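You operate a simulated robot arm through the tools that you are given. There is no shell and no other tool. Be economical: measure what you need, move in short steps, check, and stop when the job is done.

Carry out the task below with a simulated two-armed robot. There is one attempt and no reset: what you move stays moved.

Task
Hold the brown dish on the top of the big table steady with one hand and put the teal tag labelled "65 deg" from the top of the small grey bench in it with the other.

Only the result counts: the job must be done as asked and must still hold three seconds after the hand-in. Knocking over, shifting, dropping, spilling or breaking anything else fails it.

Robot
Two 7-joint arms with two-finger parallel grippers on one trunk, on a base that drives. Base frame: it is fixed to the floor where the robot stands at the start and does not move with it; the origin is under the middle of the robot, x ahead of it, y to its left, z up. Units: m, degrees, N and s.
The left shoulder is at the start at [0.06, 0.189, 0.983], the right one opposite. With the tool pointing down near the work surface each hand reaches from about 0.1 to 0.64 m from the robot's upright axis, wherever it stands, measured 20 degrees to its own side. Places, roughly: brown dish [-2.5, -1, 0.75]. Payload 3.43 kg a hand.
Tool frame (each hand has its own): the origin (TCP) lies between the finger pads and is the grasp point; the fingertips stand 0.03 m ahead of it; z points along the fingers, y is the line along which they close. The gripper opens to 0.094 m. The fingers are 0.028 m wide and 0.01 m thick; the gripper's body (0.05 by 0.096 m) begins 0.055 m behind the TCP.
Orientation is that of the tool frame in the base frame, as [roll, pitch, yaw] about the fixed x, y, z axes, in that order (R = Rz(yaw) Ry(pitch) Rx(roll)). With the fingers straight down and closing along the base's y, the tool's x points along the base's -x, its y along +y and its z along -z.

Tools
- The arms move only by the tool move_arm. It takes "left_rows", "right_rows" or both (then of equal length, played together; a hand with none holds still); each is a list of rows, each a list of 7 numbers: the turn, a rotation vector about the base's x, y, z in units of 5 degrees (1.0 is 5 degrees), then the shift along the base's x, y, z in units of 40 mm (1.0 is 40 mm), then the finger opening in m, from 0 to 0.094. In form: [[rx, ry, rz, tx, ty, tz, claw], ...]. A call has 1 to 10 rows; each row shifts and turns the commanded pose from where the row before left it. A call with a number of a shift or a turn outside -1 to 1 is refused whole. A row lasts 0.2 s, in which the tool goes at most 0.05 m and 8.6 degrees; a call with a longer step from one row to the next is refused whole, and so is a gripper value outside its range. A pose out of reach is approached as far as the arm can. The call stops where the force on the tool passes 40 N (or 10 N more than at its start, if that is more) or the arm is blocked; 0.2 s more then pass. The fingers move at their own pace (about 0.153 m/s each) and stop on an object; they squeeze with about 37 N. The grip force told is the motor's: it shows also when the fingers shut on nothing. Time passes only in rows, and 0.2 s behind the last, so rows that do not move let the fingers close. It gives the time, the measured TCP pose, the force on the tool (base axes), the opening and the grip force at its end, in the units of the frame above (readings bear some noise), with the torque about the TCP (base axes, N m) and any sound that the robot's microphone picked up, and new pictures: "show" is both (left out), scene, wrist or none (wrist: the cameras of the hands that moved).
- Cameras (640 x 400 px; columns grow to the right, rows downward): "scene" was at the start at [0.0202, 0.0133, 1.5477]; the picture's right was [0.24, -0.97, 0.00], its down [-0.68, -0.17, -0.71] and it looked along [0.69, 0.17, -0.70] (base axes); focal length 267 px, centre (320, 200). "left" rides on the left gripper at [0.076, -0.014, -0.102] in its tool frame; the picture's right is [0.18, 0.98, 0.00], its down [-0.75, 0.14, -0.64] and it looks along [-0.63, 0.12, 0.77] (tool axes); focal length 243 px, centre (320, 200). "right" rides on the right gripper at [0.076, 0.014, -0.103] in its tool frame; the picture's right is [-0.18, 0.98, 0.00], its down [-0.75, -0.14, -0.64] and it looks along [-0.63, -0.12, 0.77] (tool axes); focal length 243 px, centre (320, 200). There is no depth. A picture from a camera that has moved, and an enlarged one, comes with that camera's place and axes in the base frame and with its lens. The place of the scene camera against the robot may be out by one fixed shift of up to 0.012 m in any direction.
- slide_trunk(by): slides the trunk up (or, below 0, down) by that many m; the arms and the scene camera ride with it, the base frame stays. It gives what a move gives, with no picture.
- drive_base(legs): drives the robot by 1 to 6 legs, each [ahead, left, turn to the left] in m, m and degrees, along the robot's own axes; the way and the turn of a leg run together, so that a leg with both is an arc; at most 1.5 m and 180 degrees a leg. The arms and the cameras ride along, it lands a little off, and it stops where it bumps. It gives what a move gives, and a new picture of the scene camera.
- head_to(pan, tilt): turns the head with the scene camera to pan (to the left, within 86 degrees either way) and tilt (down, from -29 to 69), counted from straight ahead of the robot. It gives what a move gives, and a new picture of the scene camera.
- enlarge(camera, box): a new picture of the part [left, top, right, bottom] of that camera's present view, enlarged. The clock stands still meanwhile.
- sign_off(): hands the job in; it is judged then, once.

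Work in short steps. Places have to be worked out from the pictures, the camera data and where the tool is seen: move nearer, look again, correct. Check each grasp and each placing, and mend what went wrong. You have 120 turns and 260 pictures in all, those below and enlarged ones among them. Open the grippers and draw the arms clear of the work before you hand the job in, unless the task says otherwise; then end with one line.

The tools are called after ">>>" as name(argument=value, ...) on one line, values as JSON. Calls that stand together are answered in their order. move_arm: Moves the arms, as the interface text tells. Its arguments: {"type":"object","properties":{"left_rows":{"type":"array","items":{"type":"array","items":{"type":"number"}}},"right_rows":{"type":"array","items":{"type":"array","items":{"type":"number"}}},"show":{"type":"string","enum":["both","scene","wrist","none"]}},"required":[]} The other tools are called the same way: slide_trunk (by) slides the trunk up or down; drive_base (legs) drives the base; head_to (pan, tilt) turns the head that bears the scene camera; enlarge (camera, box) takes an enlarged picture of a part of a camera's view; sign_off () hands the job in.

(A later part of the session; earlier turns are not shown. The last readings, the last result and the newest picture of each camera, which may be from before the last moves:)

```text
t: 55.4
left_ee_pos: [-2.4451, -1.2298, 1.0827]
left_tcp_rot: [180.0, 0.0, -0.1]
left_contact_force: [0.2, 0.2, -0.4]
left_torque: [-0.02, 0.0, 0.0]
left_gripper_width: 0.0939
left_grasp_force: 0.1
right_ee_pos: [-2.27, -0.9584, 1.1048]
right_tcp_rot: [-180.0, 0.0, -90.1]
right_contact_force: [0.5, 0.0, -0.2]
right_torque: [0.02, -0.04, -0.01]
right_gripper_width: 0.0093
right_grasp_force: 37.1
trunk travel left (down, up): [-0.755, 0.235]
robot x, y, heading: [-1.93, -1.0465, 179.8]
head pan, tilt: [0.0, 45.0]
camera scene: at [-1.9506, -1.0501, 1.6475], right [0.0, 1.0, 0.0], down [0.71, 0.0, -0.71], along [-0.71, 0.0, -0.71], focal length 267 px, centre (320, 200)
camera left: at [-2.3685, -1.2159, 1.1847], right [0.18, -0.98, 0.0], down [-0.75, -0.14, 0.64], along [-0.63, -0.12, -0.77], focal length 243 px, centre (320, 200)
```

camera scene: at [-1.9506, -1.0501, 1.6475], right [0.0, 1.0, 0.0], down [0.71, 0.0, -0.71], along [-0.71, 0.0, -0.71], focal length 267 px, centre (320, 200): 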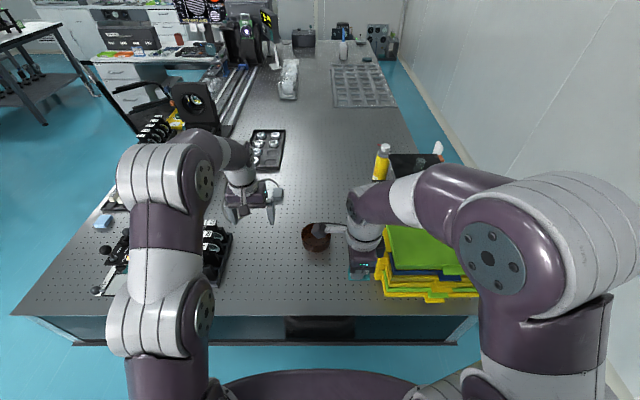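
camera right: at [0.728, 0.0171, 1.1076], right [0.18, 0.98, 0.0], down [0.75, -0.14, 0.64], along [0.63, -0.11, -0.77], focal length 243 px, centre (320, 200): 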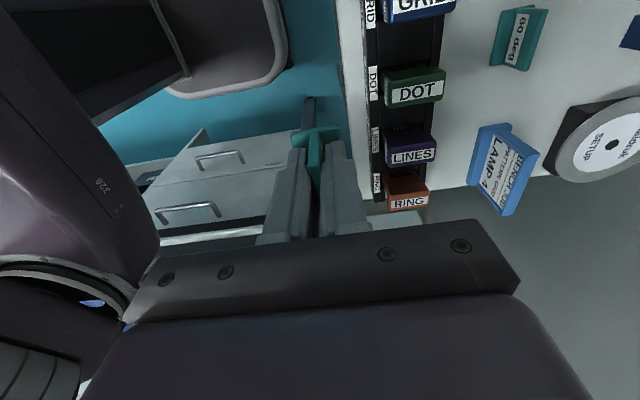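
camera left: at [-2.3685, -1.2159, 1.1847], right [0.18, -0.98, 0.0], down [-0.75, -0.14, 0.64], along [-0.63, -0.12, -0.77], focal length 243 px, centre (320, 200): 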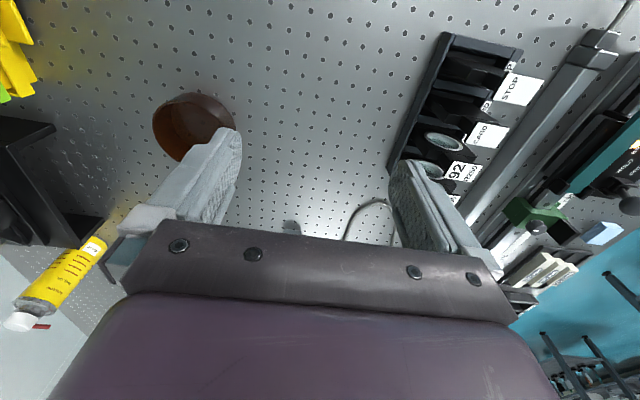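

>>> enlarge(camera="left", box=[120, 70, 280, 170])

>>> enlarge(camera="scene", box=[240, 190, 400, 290])

```text
4.00 times, centred on (200, 120) of left
camera zoom: at [-2.3685, -1.2159, 1.1847], right [0.18, -0.98, 0.0], down [-0.75, -0.14, 0.64], along [-0.63, -0.12, -0.77], focal length 970 px, centre (800, 520)
```

zoom: 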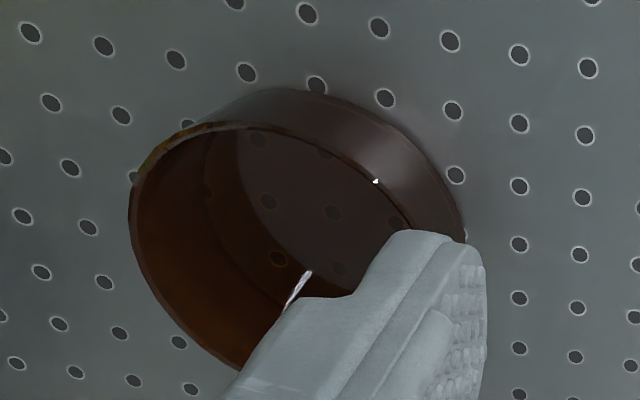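

```text
4.00 times, centred on (320, 240) of scene
camera zoom: at [-1.9506, -1.0501, 1.6475], right [0.0, 1.0, 0.0], down [0.71, 0.0, -0.71], along [-0.71, 0.0, -0.71], focal length 1069 px, centre (320, 40)
```

zoom: 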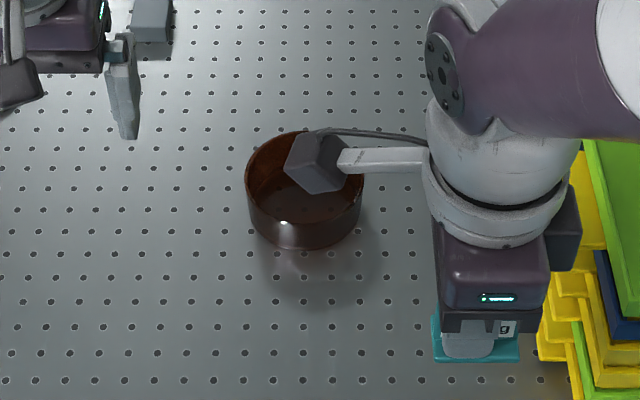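

Glass dish, roughly (-2.55, -1.065), rim z maybe 0.85. I move the left hand lower and to the dish's near-left side for a second wrist view to triangulate.

>>> move_arm(left_rows=[[0, 0, 0, 0.7, 0.6, -0.4, 0.094], [0, 0, 0, 0.7, 0.6, -0.4, 0.094], [0, 0, 0, 0.7, 0.6, -0.4, 0.094]])

>>> enlarge(camera="left", box=[140, 50, 460, 250])

```text
t: 56.2
left_ee_pos: [-2.3594, -1.159, 1.0331]
left_tcp_rot: [-180.0, 0.0, 0.0]
left_contact_force: [0.8, 0.5, 0.9]
left_torque: [-0.03, 0.0, -0.04]
left_gripper_width: 0.094
left_grasp_force: 0.1
right_ee_pos: [-2.2701, -0.9588, 1.1053]
right_tcp_rot: [-180.0, -0.1, -90.1]
right_contact_force: [-0.1, 0.0, -0.7]
right_torque: [0.02, 0.01, 0.0]
right_gripper_width: 0.009
right_grasp_force: 36.7
trunk travel left (down, up): [-0.755, 0.235]
robot x, y, heading: [-1.9291, -1.0409, 179.9]
head pan, tilt: [0.0, 45.0]
camera scene: at [-1.9488, -1.0492, 1.6475], right [0.0, 1.0, 0.0], down [0.71, 0.0, -0.71], along [-0.71, 0.0, -0.71], focal length 267 px, centre (320, 200)
camera left: at [-2.2832, -1.1448, 1.136], right [0.18, -0.98, 0.0], down [-0.75, -0.14, 0.64], along [-0.63, -0.12, -0.77], focal length 243 px, centre (320, 200)
```

scene: 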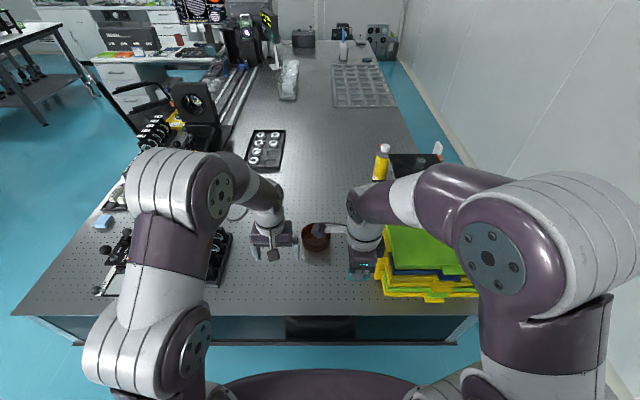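
left: 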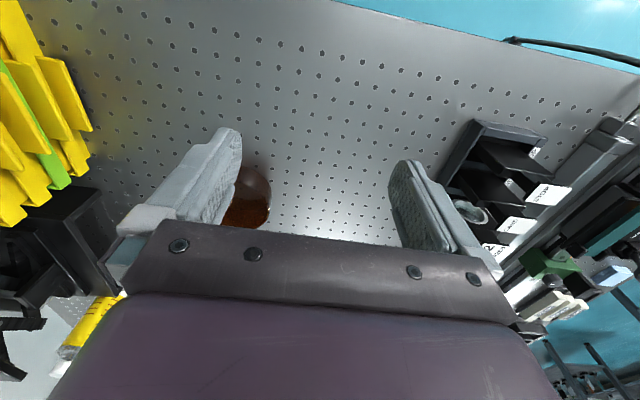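

```text
2.00 times, centred on (300, 150) of left
camera zoom: at [-2.2832, -1.1448, 1.136], right [0.18, -0.98, 0.0], down [-0.75, -0.14, 0.64], along [-0.63, -0.12, -0.77], focal length 485 px, centre (360, 300)
```

zoom: 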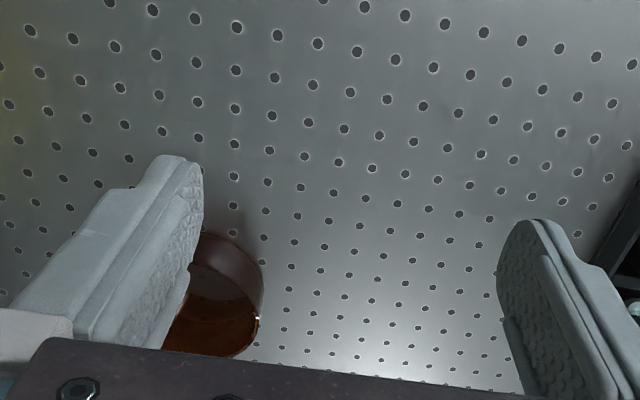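

Hole pitch puts the table at z≈0.80; dish centre ≈ (-2.57, -1.066), radius ≈0.055, rim z≈0.85. I lower the trunk a bit to regain reach, and creep 6 cm ahead.

>>> slide_trunk(by=-0.07)

>>> drive_base(legs=[[0.065, 0.0, 0]])

```text
t: 57.3
left_ee_pos: [-2.3612, -1.1608, 0.9643]
left_tcp_rot: [-179.9, 0.1, 0.0]
left_contact_force: [-1.5, 0.3, -1.0]
left_torque: [-0.01, 0.02, 0.0]
left_gripper_width: 0.094
left_grasp_force: 0.1
right_ee_pos: [-2.2707, -0.9593, 1.0348]
right_tcp_rot: [180.0, -0.1, -90.0]
right_contact_force: [0.3, -0.2, -0.1]
right_torque: [-0.02, -0.04, 0.0]
right_gripper_width: 0.0091
right_grasp_force: 37.1
trunk travel left (down, up): [-0.685, 0.305]
robot x, y, heading: [-1.9257, -1.0419, 180.1]
head pan, tilt: [0.0, 45.0]
```

```text
t: 58.3
left_ee_pos: [-2.4263, -1.1596, 0.9629]
left_tcp_rot: [-179.9, -0.1, -0.1]
left_contact_force: [-1.2, 0.7, 0.6]
left_torque: [-0.02, -0.02, 0.03]
left_gripper_width: 0.0941
left_grasp_force: 0.1
right_ee_pos: [-2.3369, -0.9594, 1.0335]
right_tcp_rot: [179.9, 0.0, -90.0]
right_contact_force: [-0.5, -0.4, 0.5]
right_torque: [0.0, 0.02, 0.03]
right_gripper_width: 0.0091
right_grasp_force: 37.2
trunk travel left (down, up): [-0.685, 0.305]
robot x, y, heading: [-1.994, -1.0432, 179.9]
head pan, tilt: [0.0, 45.0]
camera scene: at [-2.016, -1.0498, 1.5774], right [0.0, 1.0, 0.0], down [0.71, 0.0, -0.71], along [-0.71, 0.0, -0.71], focal length 267 px, centre (320, 200)
```

scene: 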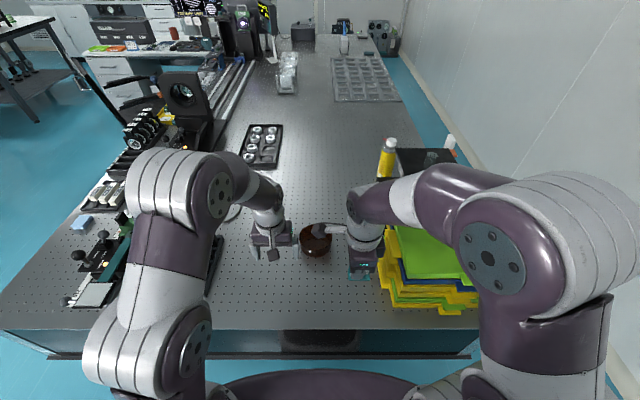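

No bump. Rotate the right wrist +90° (camera toward robot) and raise it a little, keeping the grip.

>>> move_arm(right_rows=[[0, 0, 1, 0, 0, 0.4, 0], [0, 0, 1, 0, 0, 0.4, 0], [0, 0, 1, 0, 0, 0.4, 0], [0, 0, 1, 0, 0, 0, 0], [0, 0, 1, 0, 0, 0, 0], [0, 0, 1, 0, 0, 0, 0], [0, 0, 1, 0, 0, 0, 0], [0, 0, 1, 0, 0, 0, 0], [0, 0, 1, 0, 0, 0, 0]], show="none")

>>> move_arm(right_rows=[[0, 0, 1, 0, 0, 0, 0], [0, 0, 1, 0, 0, 0, 0], [0, 0, 1, 0, 0, 0, 0], [0, 0, 1, 0, 0, 0, 0], [0, 0, 1, 0, 0, 0, 0], [0, 0, 1, 0, 0, 0, 0], [0, 0, 1, 0, 0, 0, 0], [0, 0, 1, 0, 0, 0, 0], [0, 0, 1, 0, 0, 0, 0]])

>>> enlarge(camera="scene", box=[240, 180, 400, 280])

```text
t: 60.3
left_ee_pos: [-2.425, -1.1605, 0.9628]
left_tcp_rot: [-180.0, 0.1, 0.0]
left_contact_force: [-0.5, -0.6, 0.1]
left_torque: [0.03, 0.03, -0.01]
left_gripper_width: 0.0939
left_grasp_force: 0.0
right_ee_pos: [-2.3356, -0.9578, 1.0831]
right_tcp_rot: [-180.0, -0.1, -45.1]
right_contact_force: [-0.3, -0.4, 0.2]
right_torque: [-0.02, 0.02, 0.03]
right_gripper_width: 0.0093
right_grasp_force: 36.4
trunk travel left (down, up): [-0.685, 0.305]
robot x, y, heading: [-1.9954, -1.0413, 180.1]
head pan, tilt: [0.0, 45.0]
```

```text
t: 62.3
left_ee_pos: [-2.4265, -1.1602, 0.9633]
left_tcp_rot: [180.0, -0.1, -0.1]
left_contact_force: [-0.2, -0.1, 0.3]
left_torque: [0.01, -0.01, 0.01]
left_gripper_width: 0.0938
left_grasp_force: 0.1
right_ee_pos: [-2.3352, -0.9587, 1.0832]
right_tcp_rot: [-179.9, 0.0, 0.0]
right_contact_force: [0.2, 0.0, -0.5]
right_torque: [-0.02, -0.01, -0.02]
right_gripper_width: 0.009
right_grasp_force: 37.1
trunk travel left (down, up): [-0.685, 0.305]
robot x, y, heading: [-1.996, -1.0429, 179.9]
head pan, tilt: [0.0, 45.0]
camera scene: at [-2.0147, -1.0499, 1.5774], right [0.0, 1.0, 0.0], down [0.71, 0.0, -0.71], along [-0.71, 0.0, -0.71], focal length 267 px, centre (320, 200)
camera right: at [-2.2587, -0.9724, 1.1856], right [-0.18, -0.98, 0.0], down [-0.75, 0.14, 0.64], along [-0.63, 0.12, -0.77], focal length 243 px, centre (320, 200)
```

scene: 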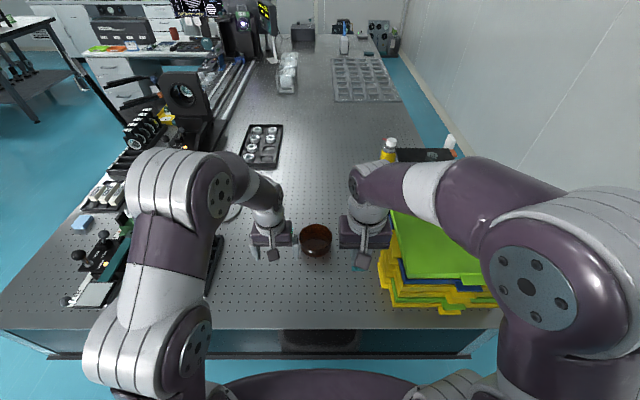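
right: 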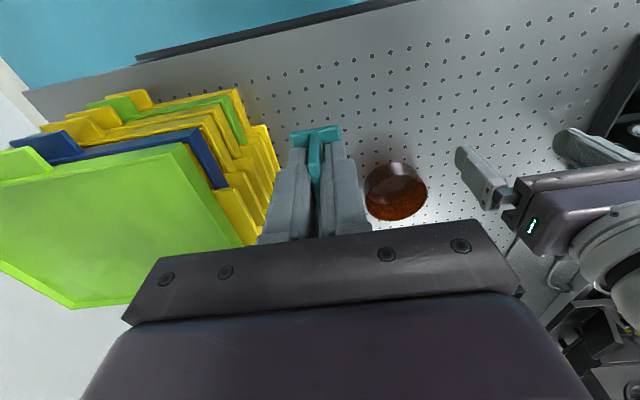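

```text
4.00 times, centred on (320, 230) of scene
camera zoom: at [-2.0147, -1.0499, 1.5774], right [0.0, 1.0, 0.0], down [0.71, 0.0, -0.71], along [-0.71, 0.0, -0.71], focal length 1069 px, centre (320, 80)
```

zoom: 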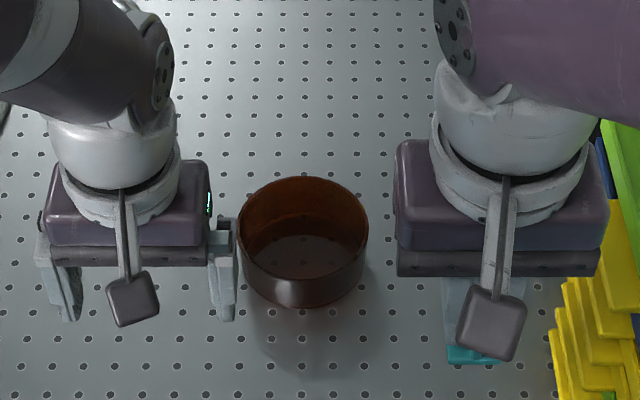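

Dish centre re-measured ≈ (-2.57, -1.064), rim ≈0.845. I bring the left hand above its -y wall (y≈-1.117), opening 0.05.

>>> move_arm(left_rows=[[0, 0, 0, -0.9, 0.27, 0, 0.05], [0, 0, 0, -0.9, 0.27, 0, 0.05], [0, 0, 0, -0.9, 0.27, -0.3, 0.05], [0, 0, 0, -0.9, 0.27, -0.5, 0.05]])

>>> enlarge(camera="scene", box=[240, 180, 400, 280])

```text
t: 63.3
left_ee_pos: [-2.5684, -1.1169, 0.9298]
left_tcp_rot: [180.0, -0.1, -0.1]
left_contact_force: [0.0, -1.4, 0.4]
left_torque: [0.02, -0.03, -0.01]
left_gripper_width: 0.0499
left_grasp_force: 0.1
right_ee_pos: [-2.338, -0.9588, 1.0818]
right_tcp_rot: [180.0, -0.2, 0.0]
right_contact_force: [0.4, -1.0, 0.0]
right_torque: [0.0, -0.01, 0.01]
right_gripper_width: 0.0089
right_grasp_force: 36.9
trunk travel left (down, up): [-0.685, 0.305]
robot x, y, heading: [-1.9936, -1.0461, 179.7]
head pan, tilt: [0.0, 45.0]
camera scene: at [-2.0174, -1.0496, 1.5774], right [0.0, 1.0, 0.0], down [0.71, 0.0, -0.71], along [-0.71, 0.0, -0.71], focal length 267 px, centre (320, 200)
camera left: at [-2.4915, -1.1023, 1.0329], right [0.18, -0.98, 0.0], down [-0.75, -0.14, 0.64], along [-0.63, -0.12, -0.77], focal length 243 px, centre (320, 200)
```

scene: 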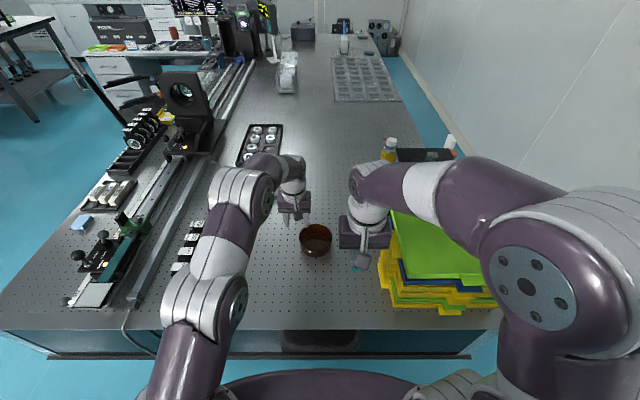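
left: 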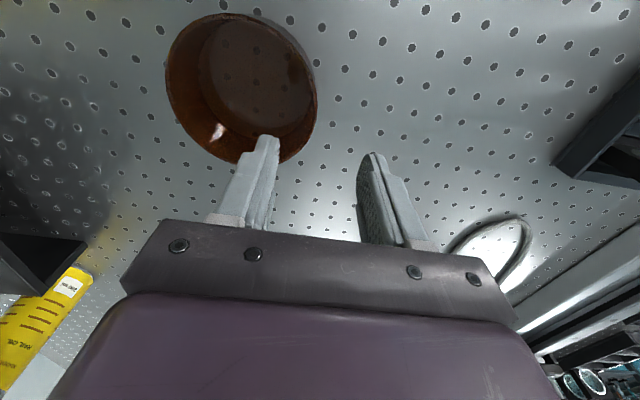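

```text
4.00 times, centred on (320, 230) of scene
camera zoom: at [-2.0174, -1.0496, 1.5774], right [0.0, 1.0, 0.0], down [0.71, 0.0, -0.71], along [-0.71, 0.0, -0.71], focal length 1069 px, centre (320, 80)
```

zoom: 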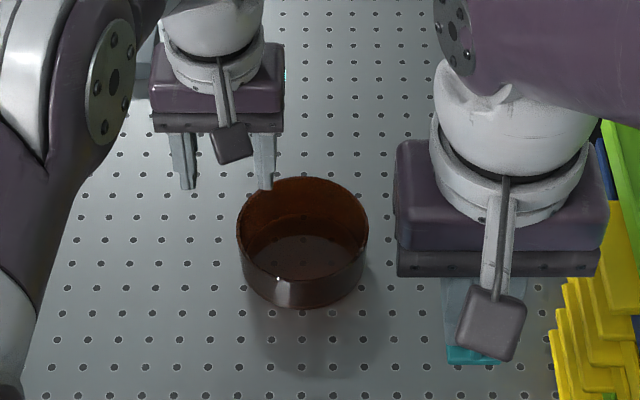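

>>> enlarge(camera="left", box=[140, 0, 460, 200])

```text
2.00 times, centred on (300, 100) of left
camera zoom: at [-2.4915, -1.1023, 1.0329], right [0.18, -0.98, 0.0], down [-0.75, -0.14, 0.64], along [-0.63, -0.12, -0.77], focal length 485 px, centre (360, 400)
```

zoom: 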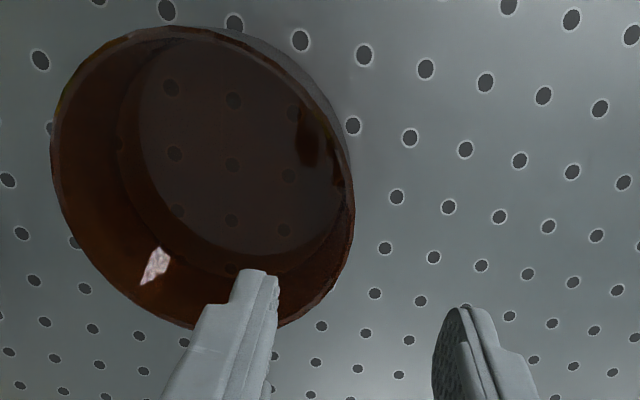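

Wrist camera gives the -y rim at y≈-1.112, centre ≈ (-2.557, -1.058). Adjust and descend over the wall, then check before closing.

>>> move_arm(left_rows=[[0, 0, 0, 0.27, 0.15, -0.4, 0.05], [0, 0, 0, 0, 0, -0.7, 0.05], [0, 0, 0, 0, 0, -0.7, 0.05]])

>>> enlarge(camera="left", box=[140, 0, 460, 200])

```text
t: 64.1
left_ee_pos: [-2.5565, -1.1112, 0.8579]
left_tcp_rot: [180.0, -0.1, 0.0]
left_contact_force: [-0.1, -0.3, -0.6]
left_torque: [-0.02, -0.01, -0.02]
left_gripper_width: 0.0499
left_grasp_force: 0.0
right_ee_pos: [-2.3357, -0.9576, 1.0823]
right_tcp_rot: [-179.9, -0.1, 0.0]
right_contact_force: [0.8, 0.0, -0.7]
right_torque: [0.0, 0.0, 0.04]
right_gripper_width: 0.009
right_grasp_force: 37.2
trunk travel left (down, up): [-0.685, 0.305]
robot x, y, heading: [-1.9944, -1.0434, 179.7]
head pan, tilt: [0.0, 45.0]
camera scene: at [-2.0149, -1.0498, 1.5775], right [0.0, 1.0, 0.0], down [0.71, 0.0, -0.71], along [-0.71, 0.0, -0.71], focal length 267 px, centre (320, 200)
camera left: at [-2.4799, -1.0971, 0.9607], right [0.18, -0.98, 0.0], down [-0.75, -0.14, 0.64], along [-0.63, -0.12, -0.77], focal length 243 px, centre (320, 200)
```

scene: 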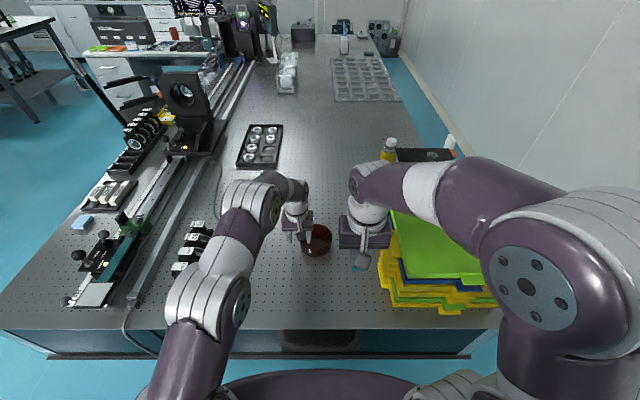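
left: 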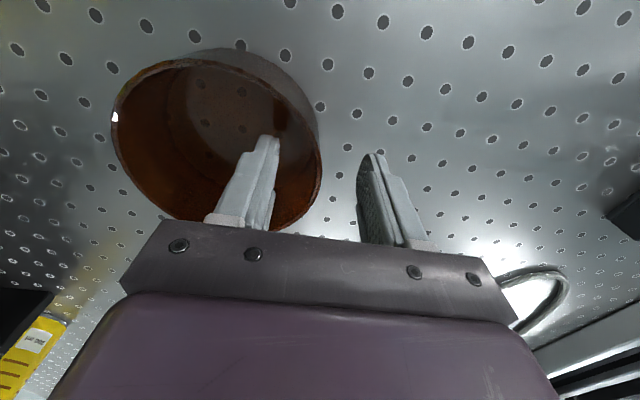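

```text
2.00 times, centred on (300, 100) of left
camera zoom: at [-2.4799, -1.0971, 0.9607], right [0.18, -0.98, 0.0], down [-0.75, -0.14, 0.64], along [-0.63, -0.12, -0.77], focal length 485 px, centre (360, 400)
```

zoom: 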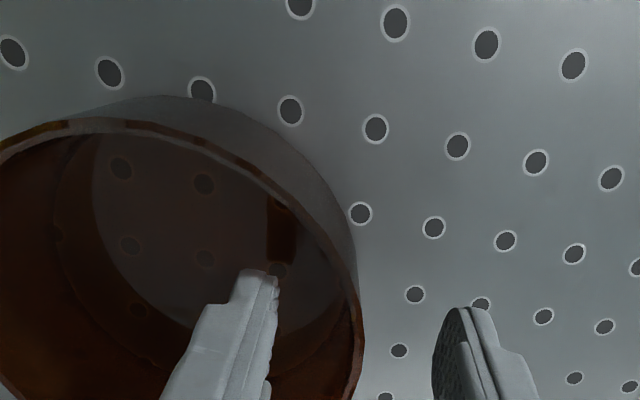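

The wall lies between the fingers, with clearance to the floor. Nudge +2 mm and close gently.

>>> move_arm(left_rows=[[0, 0, 0, 0, 0.05, -0.05, 0.03], [0, 0, 0, 0, 0, 0, 0.015], [0, 0, 0, 0, 0, 0, 0.008], [0, 0, 0, 0, 0, 0, 0.004], [0, 0, 0, 0, 0, 0, 0.0], [0, 0, 0, 0, 0, 0, 0.0]])

>>> enlarge(camera="scene", box=[240, 180, 400, 280])

```text
t: 65.5
left_ee_pos: [-2.5573, -1.1087, 0.8567]
left_tcp_rot: [179.9, 0.2, 0.0]
left_contact_force: [1.7, 0.3, 6.4]
left_torque: [0.67, -0.2, -0.15]
left_gripper_width: 0.0042
left_grasp_force: 37.2
right_ee_pos: [-2.3346, -0.9588, 1.0827]
right_tcp_rot: [179.9, 0.0, 0.1]
right_contact_force: [-0.4, 0.8, 0.1]
right_torque: [-0.03, 0.0, -0.03]
right_gripper_width: 0.0092
right_grasp_force: 37.3
trunk travel left (down, up): [-0.685, 0.305]
robot x, y, heading: [-1.9956, -1.0442, 180.0]
head pan, tilt: [0.0, 45.0]
camera scene: at [-2.0135, -1.0499, 1.5775], right [0.0, 1.0, 0.0], down [0.71, 0.0, -0.71], along [-0.71, 0.0, -0.71], focal length 267 px, centre (320, 200)
camera left: at [-2.4797, -1.0948, 0.9602], right [0.18, -0.98, 0.0], down [-0.75, -0.14, 0.64], along [-0.63, -0.12, -0.77], focal length 243 px, centre (320, 200)
```

scene: 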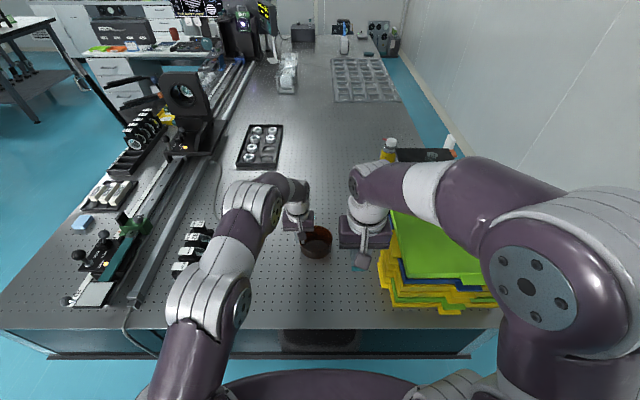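
left: 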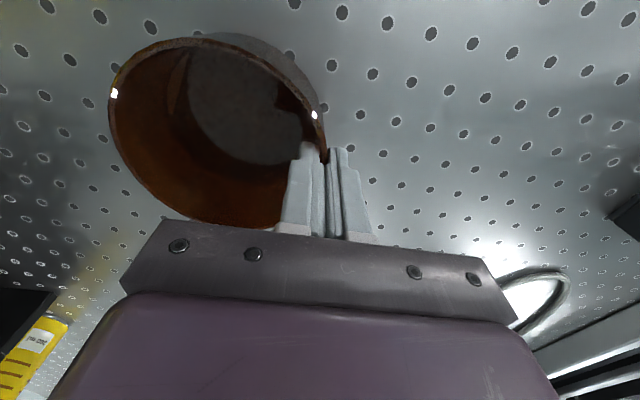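

```text
4.00 times, centred on (320, 230) of scene
camera zoom: at [-2.0135, -1.0499, 1.5775], right [0.0, 1.0, 0.0], down [0.71, 0.0, -0.71], along [-0.71, 0.0, -0.71], focal length 1069 px, centre (320, 80)
```

zoom: 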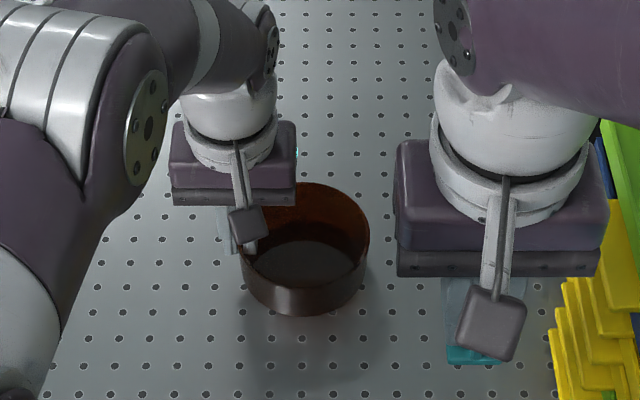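

>>> enlarge(camera="left", box=[90, 20, 410, 220])

>>> enlarge(camera="right", box=[320, 120, 480, 220])

```text
2.00 times, centred on (250, 120) of left
camera zoom: at [-2.4797, -1.0948, 0.9602], right [0.18, -0.98, 0.0], down [-0.75, -0.14, 0.64], along [-0.63, -0.12, -0.77], focal length 485 px, centre (460, 360)
```

zoom: 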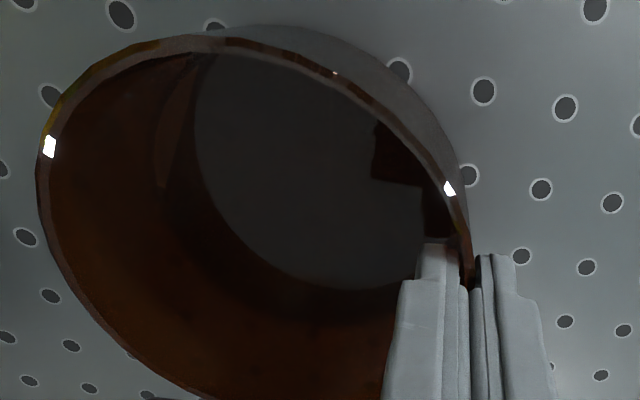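

```text
4.00 times, centred on (400, 170) of right
camera zoom: at [-2.2579, -0.9725, 1.1858], right [-0.18, -0.98, 0.0], down [-0.75, 0.14, 0.64], along [-0.63, 0.12, -0.77], focal length 970 px, centre (0, 320)
```

zoom: 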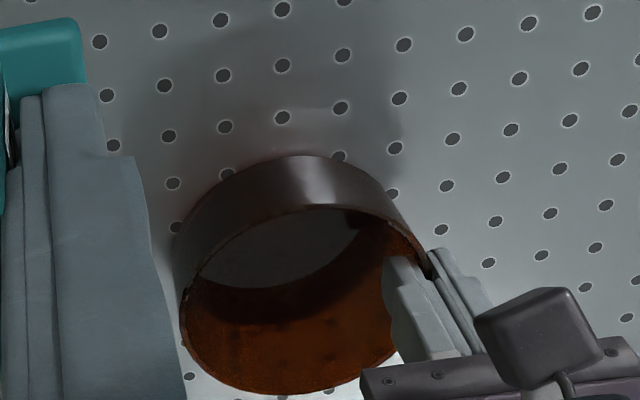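

The grip aligned the (slightly drafted) wall with my vertical pads, tilting the dish a little with its +y edge pressing the table (≈6 N). I lean the left hand a couple of degrees so the dish lies flat again, watching the force.

>>> move_arm(left_rows=[[0.2, 0, 0, 0, 0, -0.03, 0], [0.2, 0, 0, 0, 0, -0.04, 0]], show="wrist")

>>> enlarge(camera="scene", box=[240, 180, 400, 280])

```text
t: 66.1
left_ee_pos: [-2.5581, -1.1092, 0.8561]
left_tcp_rot: [-178.0, 0.1, -0.1]
left_contact_force: [3.0, -1.8, 14.0]
left_torque: [0.16, -0.81, -0.17]
left_gripper_width: 0.0041
left_grasp_force: 37.2
right_ee_pos: [-2.3338, -0.9597, 1.0834]
right_tcp_rot: [179.9, 0.1, 0.0]
right_contact_force: [-0.1, -0.7, -0.6]
right_torque: [-0.02, -0.02, -0.02]
right_gripper_width: 0.0093
right_grasp_force: 37.1
trunk travel left (down, up): [-0.685, 0.305]
robot x, y, heading: [-1.999, -1.0469, 180.0]
head pan, tilt: [0.0, 45.0]
camera left: at [-2.4801, -1.0984, 0.9595], right [0.18, -0.98, -0.04], down [-0.75, -0.16, 0.64], along [-0.63, -0.09, -0.77], focal length 243 px, centre (320, 200)
```

left: 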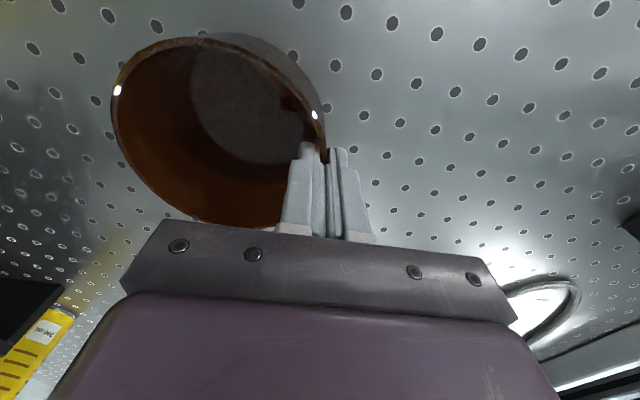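

```text
4.00 times, centred on (320, 230) of scene
camera zoom: at [-2.0123, -1.0505, 1.5777], right [0.0, 1.0, 0.0], down [0.71, 0.0, -0.71], along [-0.71, 0.0, -0.71], focal length 1069 px, centre (320, 80)
```

zoom: 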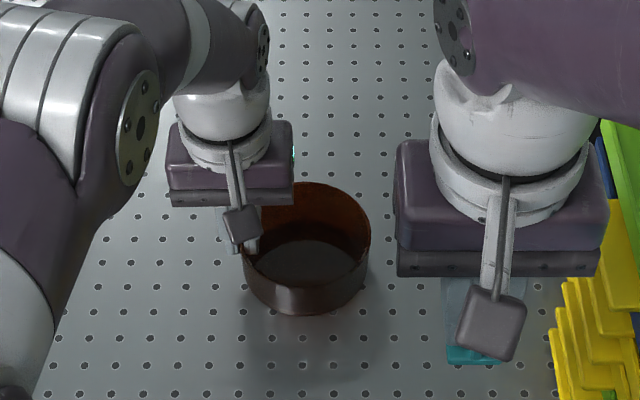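

Now the near (+x) edge presses (14 N at x+0.058). I rotate slightly the other way about y and ease up 1 mm.

>>> move_arm(left_rows=[[0, -0.2, 0, 0, 0, 0.02, 0], [0, -0.2, 0, 0, 0, 0.02, 0]], show="none")

```text
t: 66.7
left_ee_pos: [-2.5586, -1.108, 0.8581]
left_tcp_rot: [-178.0, -1.8, -0.1]
left_contact_force: [-0.7, -1.9, 10.8]
left_torque: [0.46, 0.67, 0.1]
left_gripper_width: 0.0038
left_grasp_force: 37.4
right_ee_pos: [-2.334, -0.9582, 1.0835]
right_tcp_rot: [179.9, 0.1, -0.1]
right_contact_force: [0.0, 0.0, -0.2]
right_torque: [0.01, 0.0, -0.02]
right_gripper_width: 0.009
right_grasp_force: 37.2
trunk travel left (down, up): [-0.685, 0.305]
robot x, y, heading: [-1.9943, -1.0419, 179.9]
head pan, tilt: [0.0, 45.0]
```

Contact moved to the far edge, so level is about halfway; go back 1° and ease 1 mm up.

>>> move_arm(left_rows=[[0, 0.18, 0, 0, 0, 0.02, 0], [0, 0, 0, 0, 0, 0, 0]])

>>> enlarge(camera="scene", box=[240, 180, 400, 280])

```text
t: 67.3
left_ee_pos: [-2.558, -1.1088, 0.8569]
left_tcp_rot: [-178.0, -1.1, 0.0]
left_contact_force: [0.1, -0.3, 9.7]
left_torque: [0.35, 0.48, 0.06]
left_gripper_width: 0.0039
left_grasp_force: 36.7
right_ee_pos: [-2.3336, -0.9586, 1.0828]
right_tcp_rot: [-179.9, 0.0, -0.1]
right_contact_force: [0.0, -0.1, -0.3]
right_torque: [0.01, 0.0, 0.03]
right_gripper_width: 0.0093
right_grasp_force: 36.9
trunk travel left (down, up): [-0.685, 0.305]
robot x, y, heading: [-1.9953, -1.0443, 179.9]
head pan, tilt: [0.0, 45.0]
camera scene: at [-2.0133, -1.0499, 1.5774], right [0.0, 1.0, 0.0], down [0.71, 0.0, -0.71], along [-0.71, 0.0, -0.71], focal length 267 px, centre (320, 200)
camera left: at [-2.4831, -1.0976, 0.9615], right [0.18, -0.98, -0.03], down [-0.77, -0.16, 0.62], along [-0.62, -0.09, -0.78], focal length 243 px, centre (320, 200)
```

scene: 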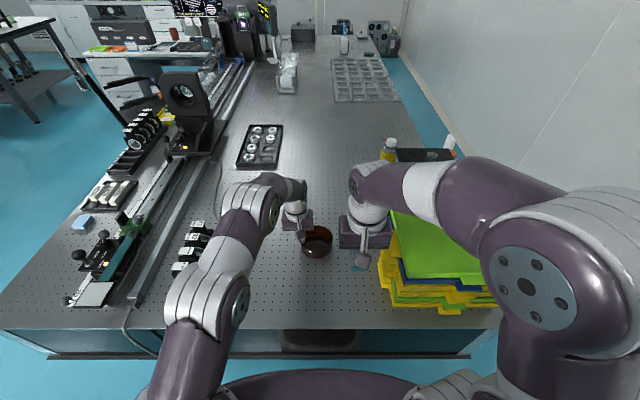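
left: 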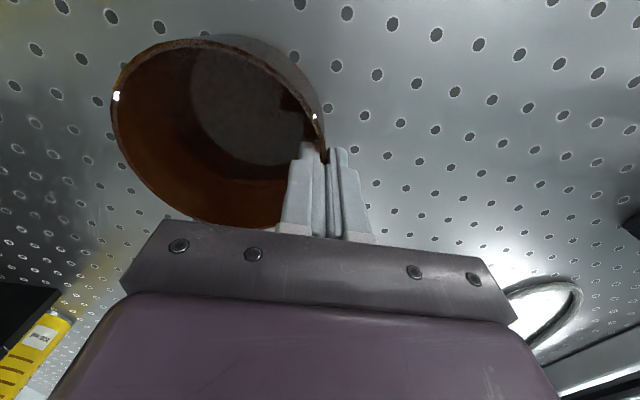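

```text
4.00 times, centred on (320, 230) of scene
camera zoom: at [-2.0133, -1.0499, 1.5774], right [0.0, 1.0, 0.0], down [0.71, 0.0, -0.71], along [-0.71, 0.0, -0.71], focal length 1069 px, centre (320, 80)
```

zoom: 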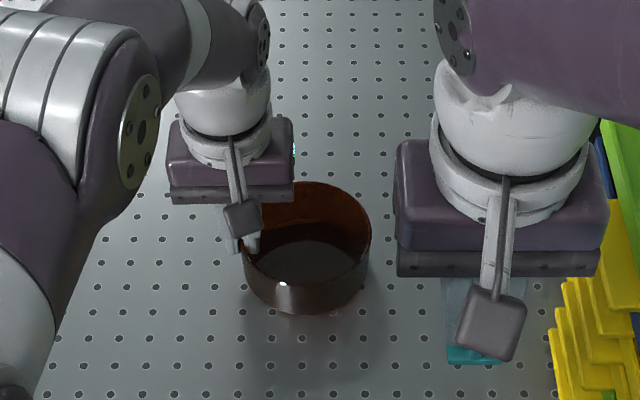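

Dish held near flat. Now lean the right hand 30° toward +y (to clear the left gripper) while moving forward beside the dish, at height.

>>> move_arm(right_rows=[[-1, 0, 0, -0.9, 0, 0, 0], [-1, 0, 0, -0.9, 0, 0, 0], [-1, 0, 0, -0.9, 0, 0, 0], [-1, 0, 0, -0.9, 0, 0, 0], [-1, 0, 0, -0.9, 0, 0, 0], [-1, 0, 0, -0.9, 0, 0, 0]])

>>> enlarge(camera="scene", box=[240, 140, 480, 290])

```text
t: 68.7
left_ee_pos: [-2.5588, -1.1089, 0.8578]
left_tcp_rot: [-178.0, -1.0, -0.2]
left_contact_force: [-1.1, 0.1, 5.5]
left_torque: [0.3, 0.28, -0.04]
left_gripper_width: 0.0041
left_grasp_force: 37.2
right_ee_pos: [-2.503, -0.9736, 1.0254]
right_tcp_rot: [150.4, 0.4, -0.3]
right_contact_force: [-0.3, 0.7, -0.9]
right_torque: [0.04, 0.0, 0.01]
right_gripper_width: 0.0091
right_grasp_force: 37.0
right hand out of reach, approached as far as the arm can: row 3, 4, 5, 6
trunk travel left (down, up): [-0.685, 0.305]
robot x, y, heading: [-1.9944, -1.0426, 180.0]
head pan, tilt: [0.0, 45.0]
camera scene: at [-2.0143, -1.0498, 1.5775], right [0.0, 1.0, 0.0], down [0.71, 0.0, -0.71], along [-0.71, 0.0, -0.71], focal length 267 px, centre (320, 200)
camera right: at [-2.4258, -0.9342, 1.121], right [-0.18, -0.85, 0.49], down [-0.75, 0.44, 0.49], along [-0.64, -0.27, -0.72], focal length 243 px, centre (320, 200)
```

scene: 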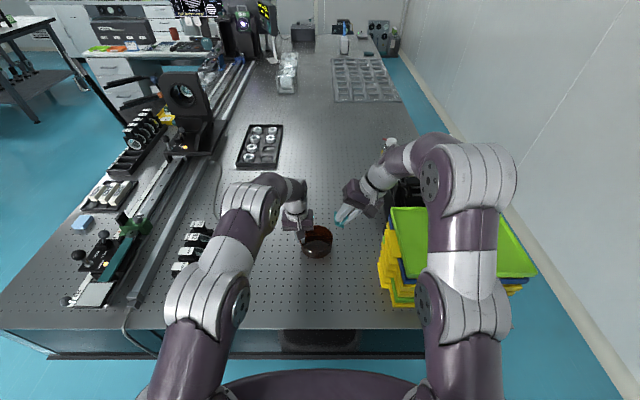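
right: 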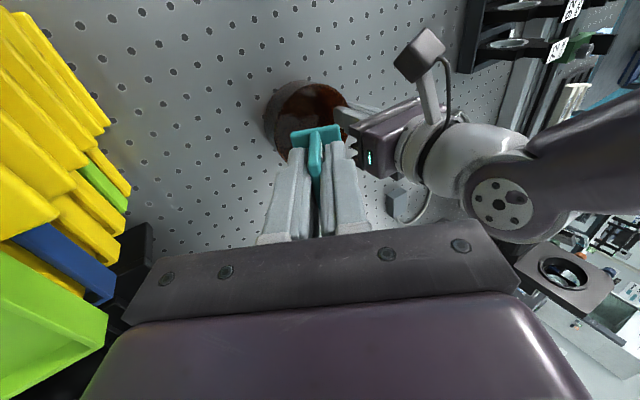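

```text
2.67 times, centred on (360, 215) of scene
camera zoom: at [-2.0143, -1.0498, 1.5775], right [0.0, 1.0, 0.0], down [0.71, 0.0, -0.71], along [-0.71, 0.0, -0.71], focal length 713 px, centre (213, 160)
```

zoom: 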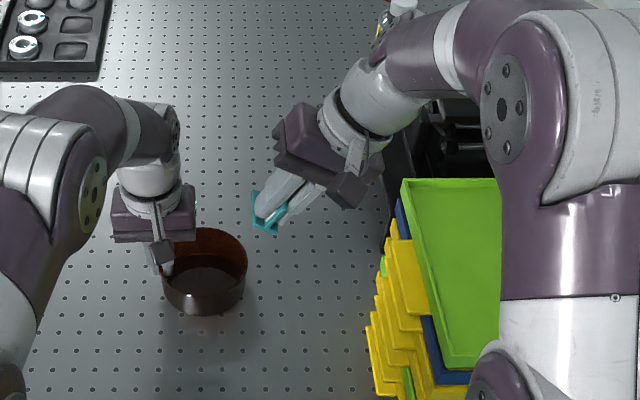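

The right hand leans as wanted; tag is heading toward the dish. Next, move to just above the dish (-2.552, -1.037, 0.91).

>>> move_arm(right_rows=[[0, 0, 0, -0.3, -0.39, -0.7, 0], [0, 0, 0, -0.3, -0.39, -0.7, 0], [0, 0, 0, -0.3, -0.39, -0.7, 0], [0, 0, 0, -0.3, -0.39, -0.7, 0], [0, 0, 0, 0, 0, 0, 0]])

>>> enlarge(camera="scene", box=[240, 140, 480, 290])

```text
t: 69.9
left_ee_pos: [-2.5571, -1.109, 0.8579]
left_tcp_rot: [-178.0, -1.0, -0.1]
left_contact_force: [1.4, -0.5, 5.6]
left_torque: [0.36, 0.24, -0.05]
left_gripper_width: 0.0037
left_grasp_force: 37.3
right_ee_pos: [-2.5517, -1.0375, 0.9138]
right_tcp_rot: [150.0, -0.1, -0.1]
right_contact_force: [0.3, 0.0, -0.5]
right_torque: [-0.04, 0.01, 0.0]
right_gripper_width: 0.009
right_grasp_force: 36.9
trunk travel left (down, up): [-0.685, 0.305]
robot x, y, heading: [-1.9915, -1.0431, 180.0]
head pan, tilt: [0.0, 45.0]
camera scene: at [-2.0138, -1.0497, 1.5774], right [0.0, 1.0, 0.0], down [0.71, 0.0, -0.71], along [-0.71, 0.0, -0.71], focal length 267 px, centre (320, 200)
camera right: at [-2.4761, -0.9974, 1.0099], right [-0.18, -0.85, 0.49], down [-0.75, 0.44, 0.49], along [-0.63, -0.28, -0.72], focal length 243 px, centre (320, 200)
```

scene: 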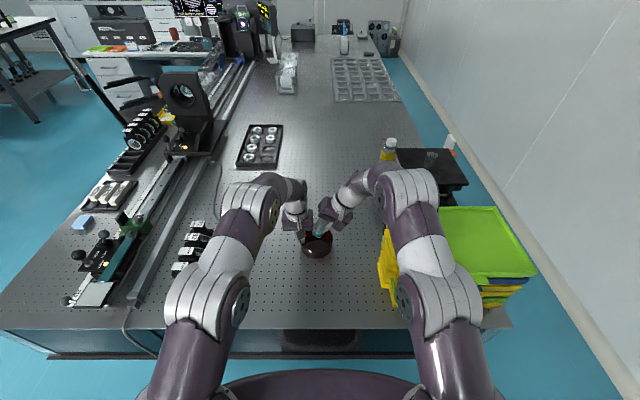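
right: 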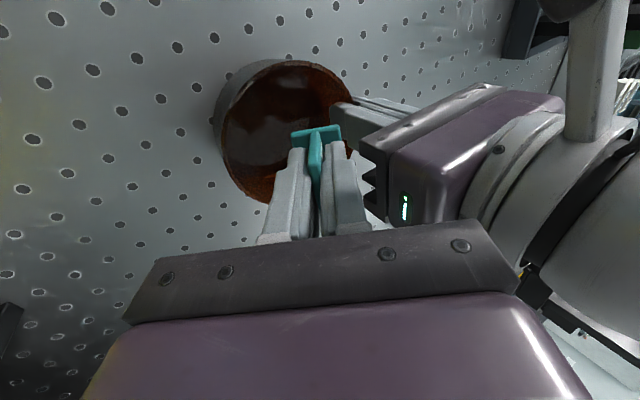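

```text
2.67 times, centred on (360, 215) of scene
camera zoom: at [-2.0138, -1.0497, 1.5774], right [0.0, 1.0, 0.0], down [0.71, 0.0, -0.71], along [-0.71, 0.0, -0.71], focal length 713 px, centre (213, 160)
```

zoom: 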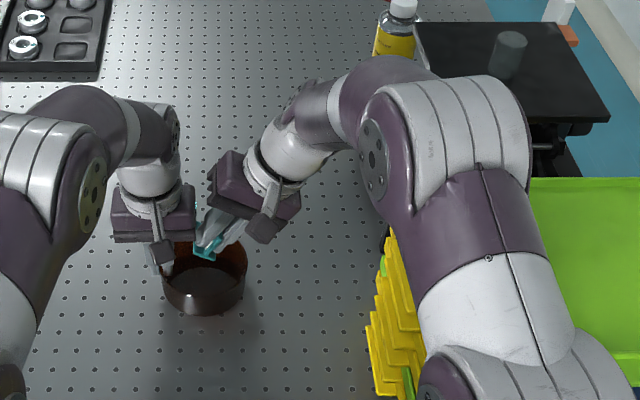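

The tag hangs over the dish. Before going lower I check the right elbow's clearance over the tray stack.

>>> head_to(pan=-35, tilt=50)

```text
t: 70.9
left_ee_pos: [-2.5599, -1.1088, 0.8573]
left_tcp_rot: [-178.0, -1.0, -0.1]
left_contact_force: [0.3, 0.8, 5.4]
left_torque: [0.34, 0.24, -0.02]
left_gripper_width: 0.0039
left_grasp_force: 36.8
right_ee_pos: [-2.5527, -1.0363, 0.9148]
right_tcp_rot: [150.1, -0.1, -0.1]
right_contact_force: [0.4, -0.1, -0.4]
right_torque: [0.02, 0.03, -0.03]
right_gripper_width: 0.0092
right_grasp_force: 36.9
trunk travel left (down, up): [-0.685, 0.305]
robot x, y, heading: [-1.9975, -1.0445, 179.9]
head pan, tilt: [-35.0, 50.0]
camera scene: at [-1.9956, -1.0057, 1.5705], right [0.57, 0.82, 0.0], down [0.63, -0.44, -0.64], along [-0.53, 0.37, -0.77], focal length 267 px, centre (320, 200)
```

scene: 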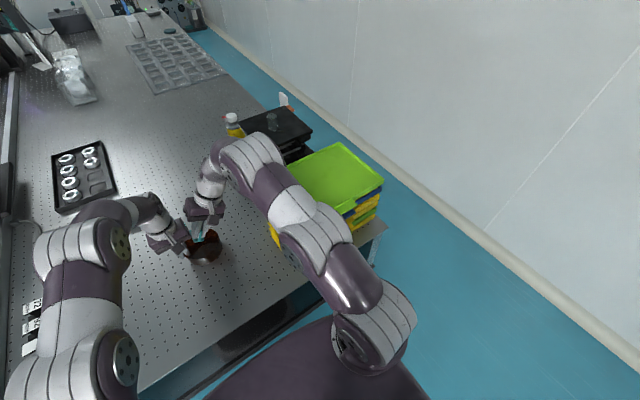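

The right elbow joint works out to z≈1.2, well above the trays. Descend 5 cm into the dish.

>>> move_arm(right_rows=[[0, 0, 0, 0, 0, -0.4, 0], [0, 0, 0, 0, 0, -0.4, 0], [0, 0, 0, 0, 0, -0.35, 0]])

>>> enlarge(camera="scene", box=[120, 180, 280, 280])

```text
t: 71.7
left_ee_pos: [-2.5575, -1.1091, 0.8571]
left_tcp_rot: [-178.0, -1.2, -0.1]
left_contact_force: [1.2, -0.1, 5.3]
left_torque: [0.33, 0.28, -0.03]
left_gripper_width: 0.0039
left_grasp_force: 36.9
right_ee_pos: [-2.5523, -1.0368, 0.8669]
right_tcp_rot: [150.0, -0.1, 0.0]
right_contact_force: [-0.3, -0.3, -1.1]
right_torque: [-0.01, 0.01, 0.04]
right_gripper_width: 0.009
right_grasp_force: 37.6
trunk travel left (down, up): [-0.685, 0.305]
robot x, y, heading: [-1.9974, -1.043, 179.8]
head pan, tilt: [-35.0, 50.0]
camera scene: at [-1.9957, -1.0057, 1.5706], right [0.57, 0.82, 0.0], down [0.63, -0.44, -0.64], along [-0.53, 0.37, -0.77], focal length 267 px, centre (320, 200)
camera right: at [-2.4759, -0.998, 0.9635], right [-0.18, -0.85, 0.49], down [-0.75, 0.44, 0.49], along [-0.63, -0.28, -0.72], focal length 243 px, centre (320, 200)
```

scene: 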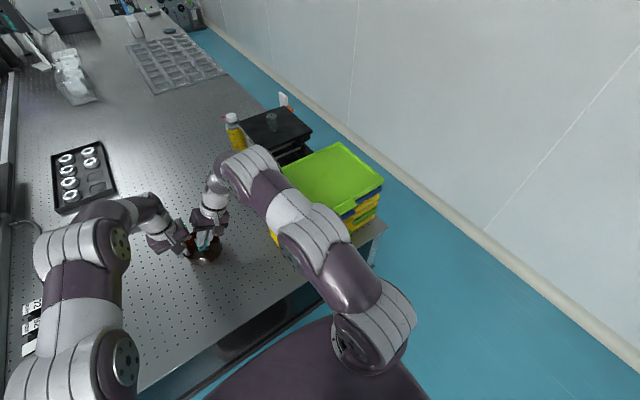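
right: 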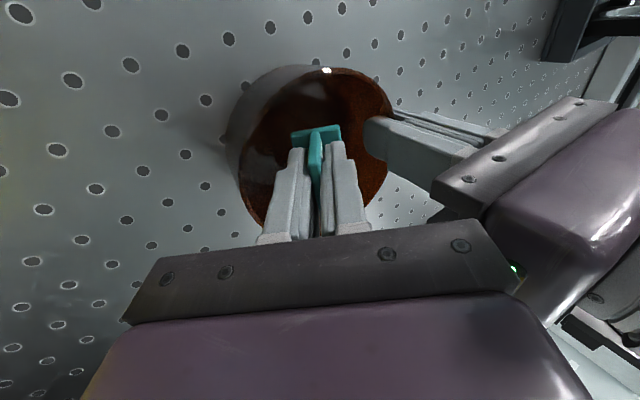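

```text
4.00 times, centred on (200, 230) of scene
camera zoom: at [-1.9957, -1.0057, 1.5706], right [0.57, 0.82, 0.0], down [0.63, -0.44, -0.64], along [-0.53, 0.37, -0.77], focal length 1069 px, centre (800, 80)
```

zoom: 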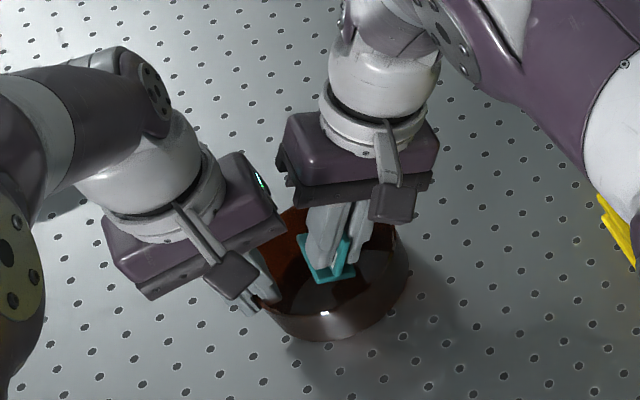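

The tag is inside the dish, hands clear of each other. Lower 4 mm more and open modestly.

>>> move_arm(right_rows=[[0, 0, 0, 0, 0, -0.1, 0], [0, 0, 0, 0, 0, 0, 0.012], [0, 0, 0, 0, 0, 0, 0.02], [0, 0, 0, 0, 0, 0, 0.028], [0, 0, 0, 0, 0, 0, 0.028]])

>>> enlarge(camera="scene", box=[120, 180, 280, 280])

```text
t: 72.9
left_ee_pos: [-2.558, -1.1095, 0.8558]
left_tcp_rot: [-178.0, -1.2, -0.1]
left_contact_force: [1.3, -0.3, 5.0]
left_torque: [0.3, 0.25, -0.02]
left_gripper_width: 0.0038
left_grasp_force: 37.2
right_ee_pos: [-2.5519, -1.038, 0.8636]
right_tcp_rot: [150.0, 0.0, 0.0]
right_contact_force: [0.2, -0.4, -0.5]
right_torque: [-0.01, 0.0, 0.02]
right_gripper_width: 0.0279
right_grasp_force: 0.1
trunk travel left (down, up): [-0.685, 0.305]
robot x, y, heading: [-1.9907, -1.0448, 180.1]
head pan, tilt: [-35.0, 50.0]
camera scene: at [-1.9957, -1.0057, 1.5705], right [0.57, 0.82, 0.0], down [0.63, -0.44, -0.64], along [-0.53, 0.37, -0.77], focal length 267 px, centre (320, 200)
camera right: at [-2.4757, -0.9983, 0.9596], right [-0.18, -0.85, 0.49], down [-0.75, 0.44, 0.49], along [-0.63, -0.28, -0.72], focal length 243 px, centre (320, 200)
```

scene: 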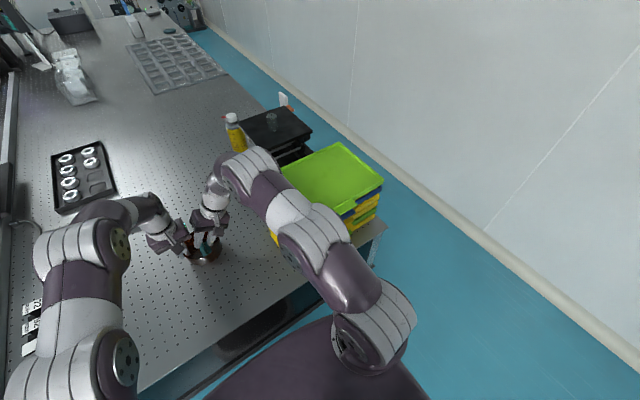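
right: 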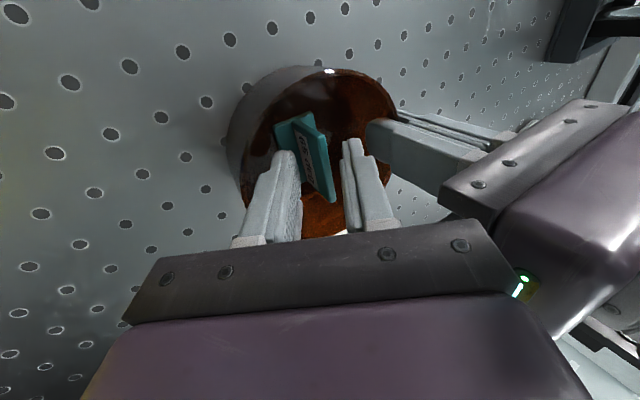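

```text
4.00 times, centred on (200, 230) of scene
camera zoom: at [-1.9957, -1.0057, 1.5705], right [0.57, 0.82, 0.0], down [0.63, -0.44, -0.64], along [-0.53, 0.37, -0.77], focal length 1069 px, centre (800, 80)
```

zoom: 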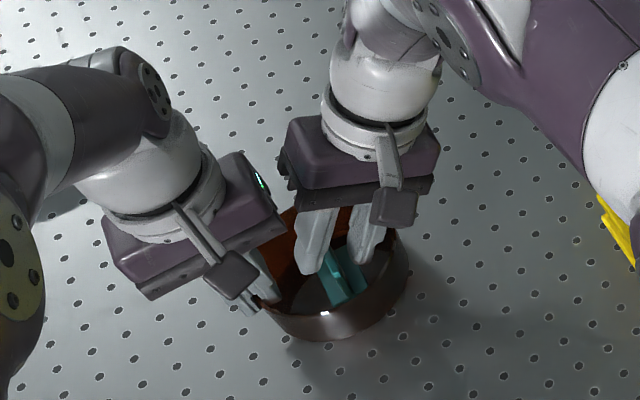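

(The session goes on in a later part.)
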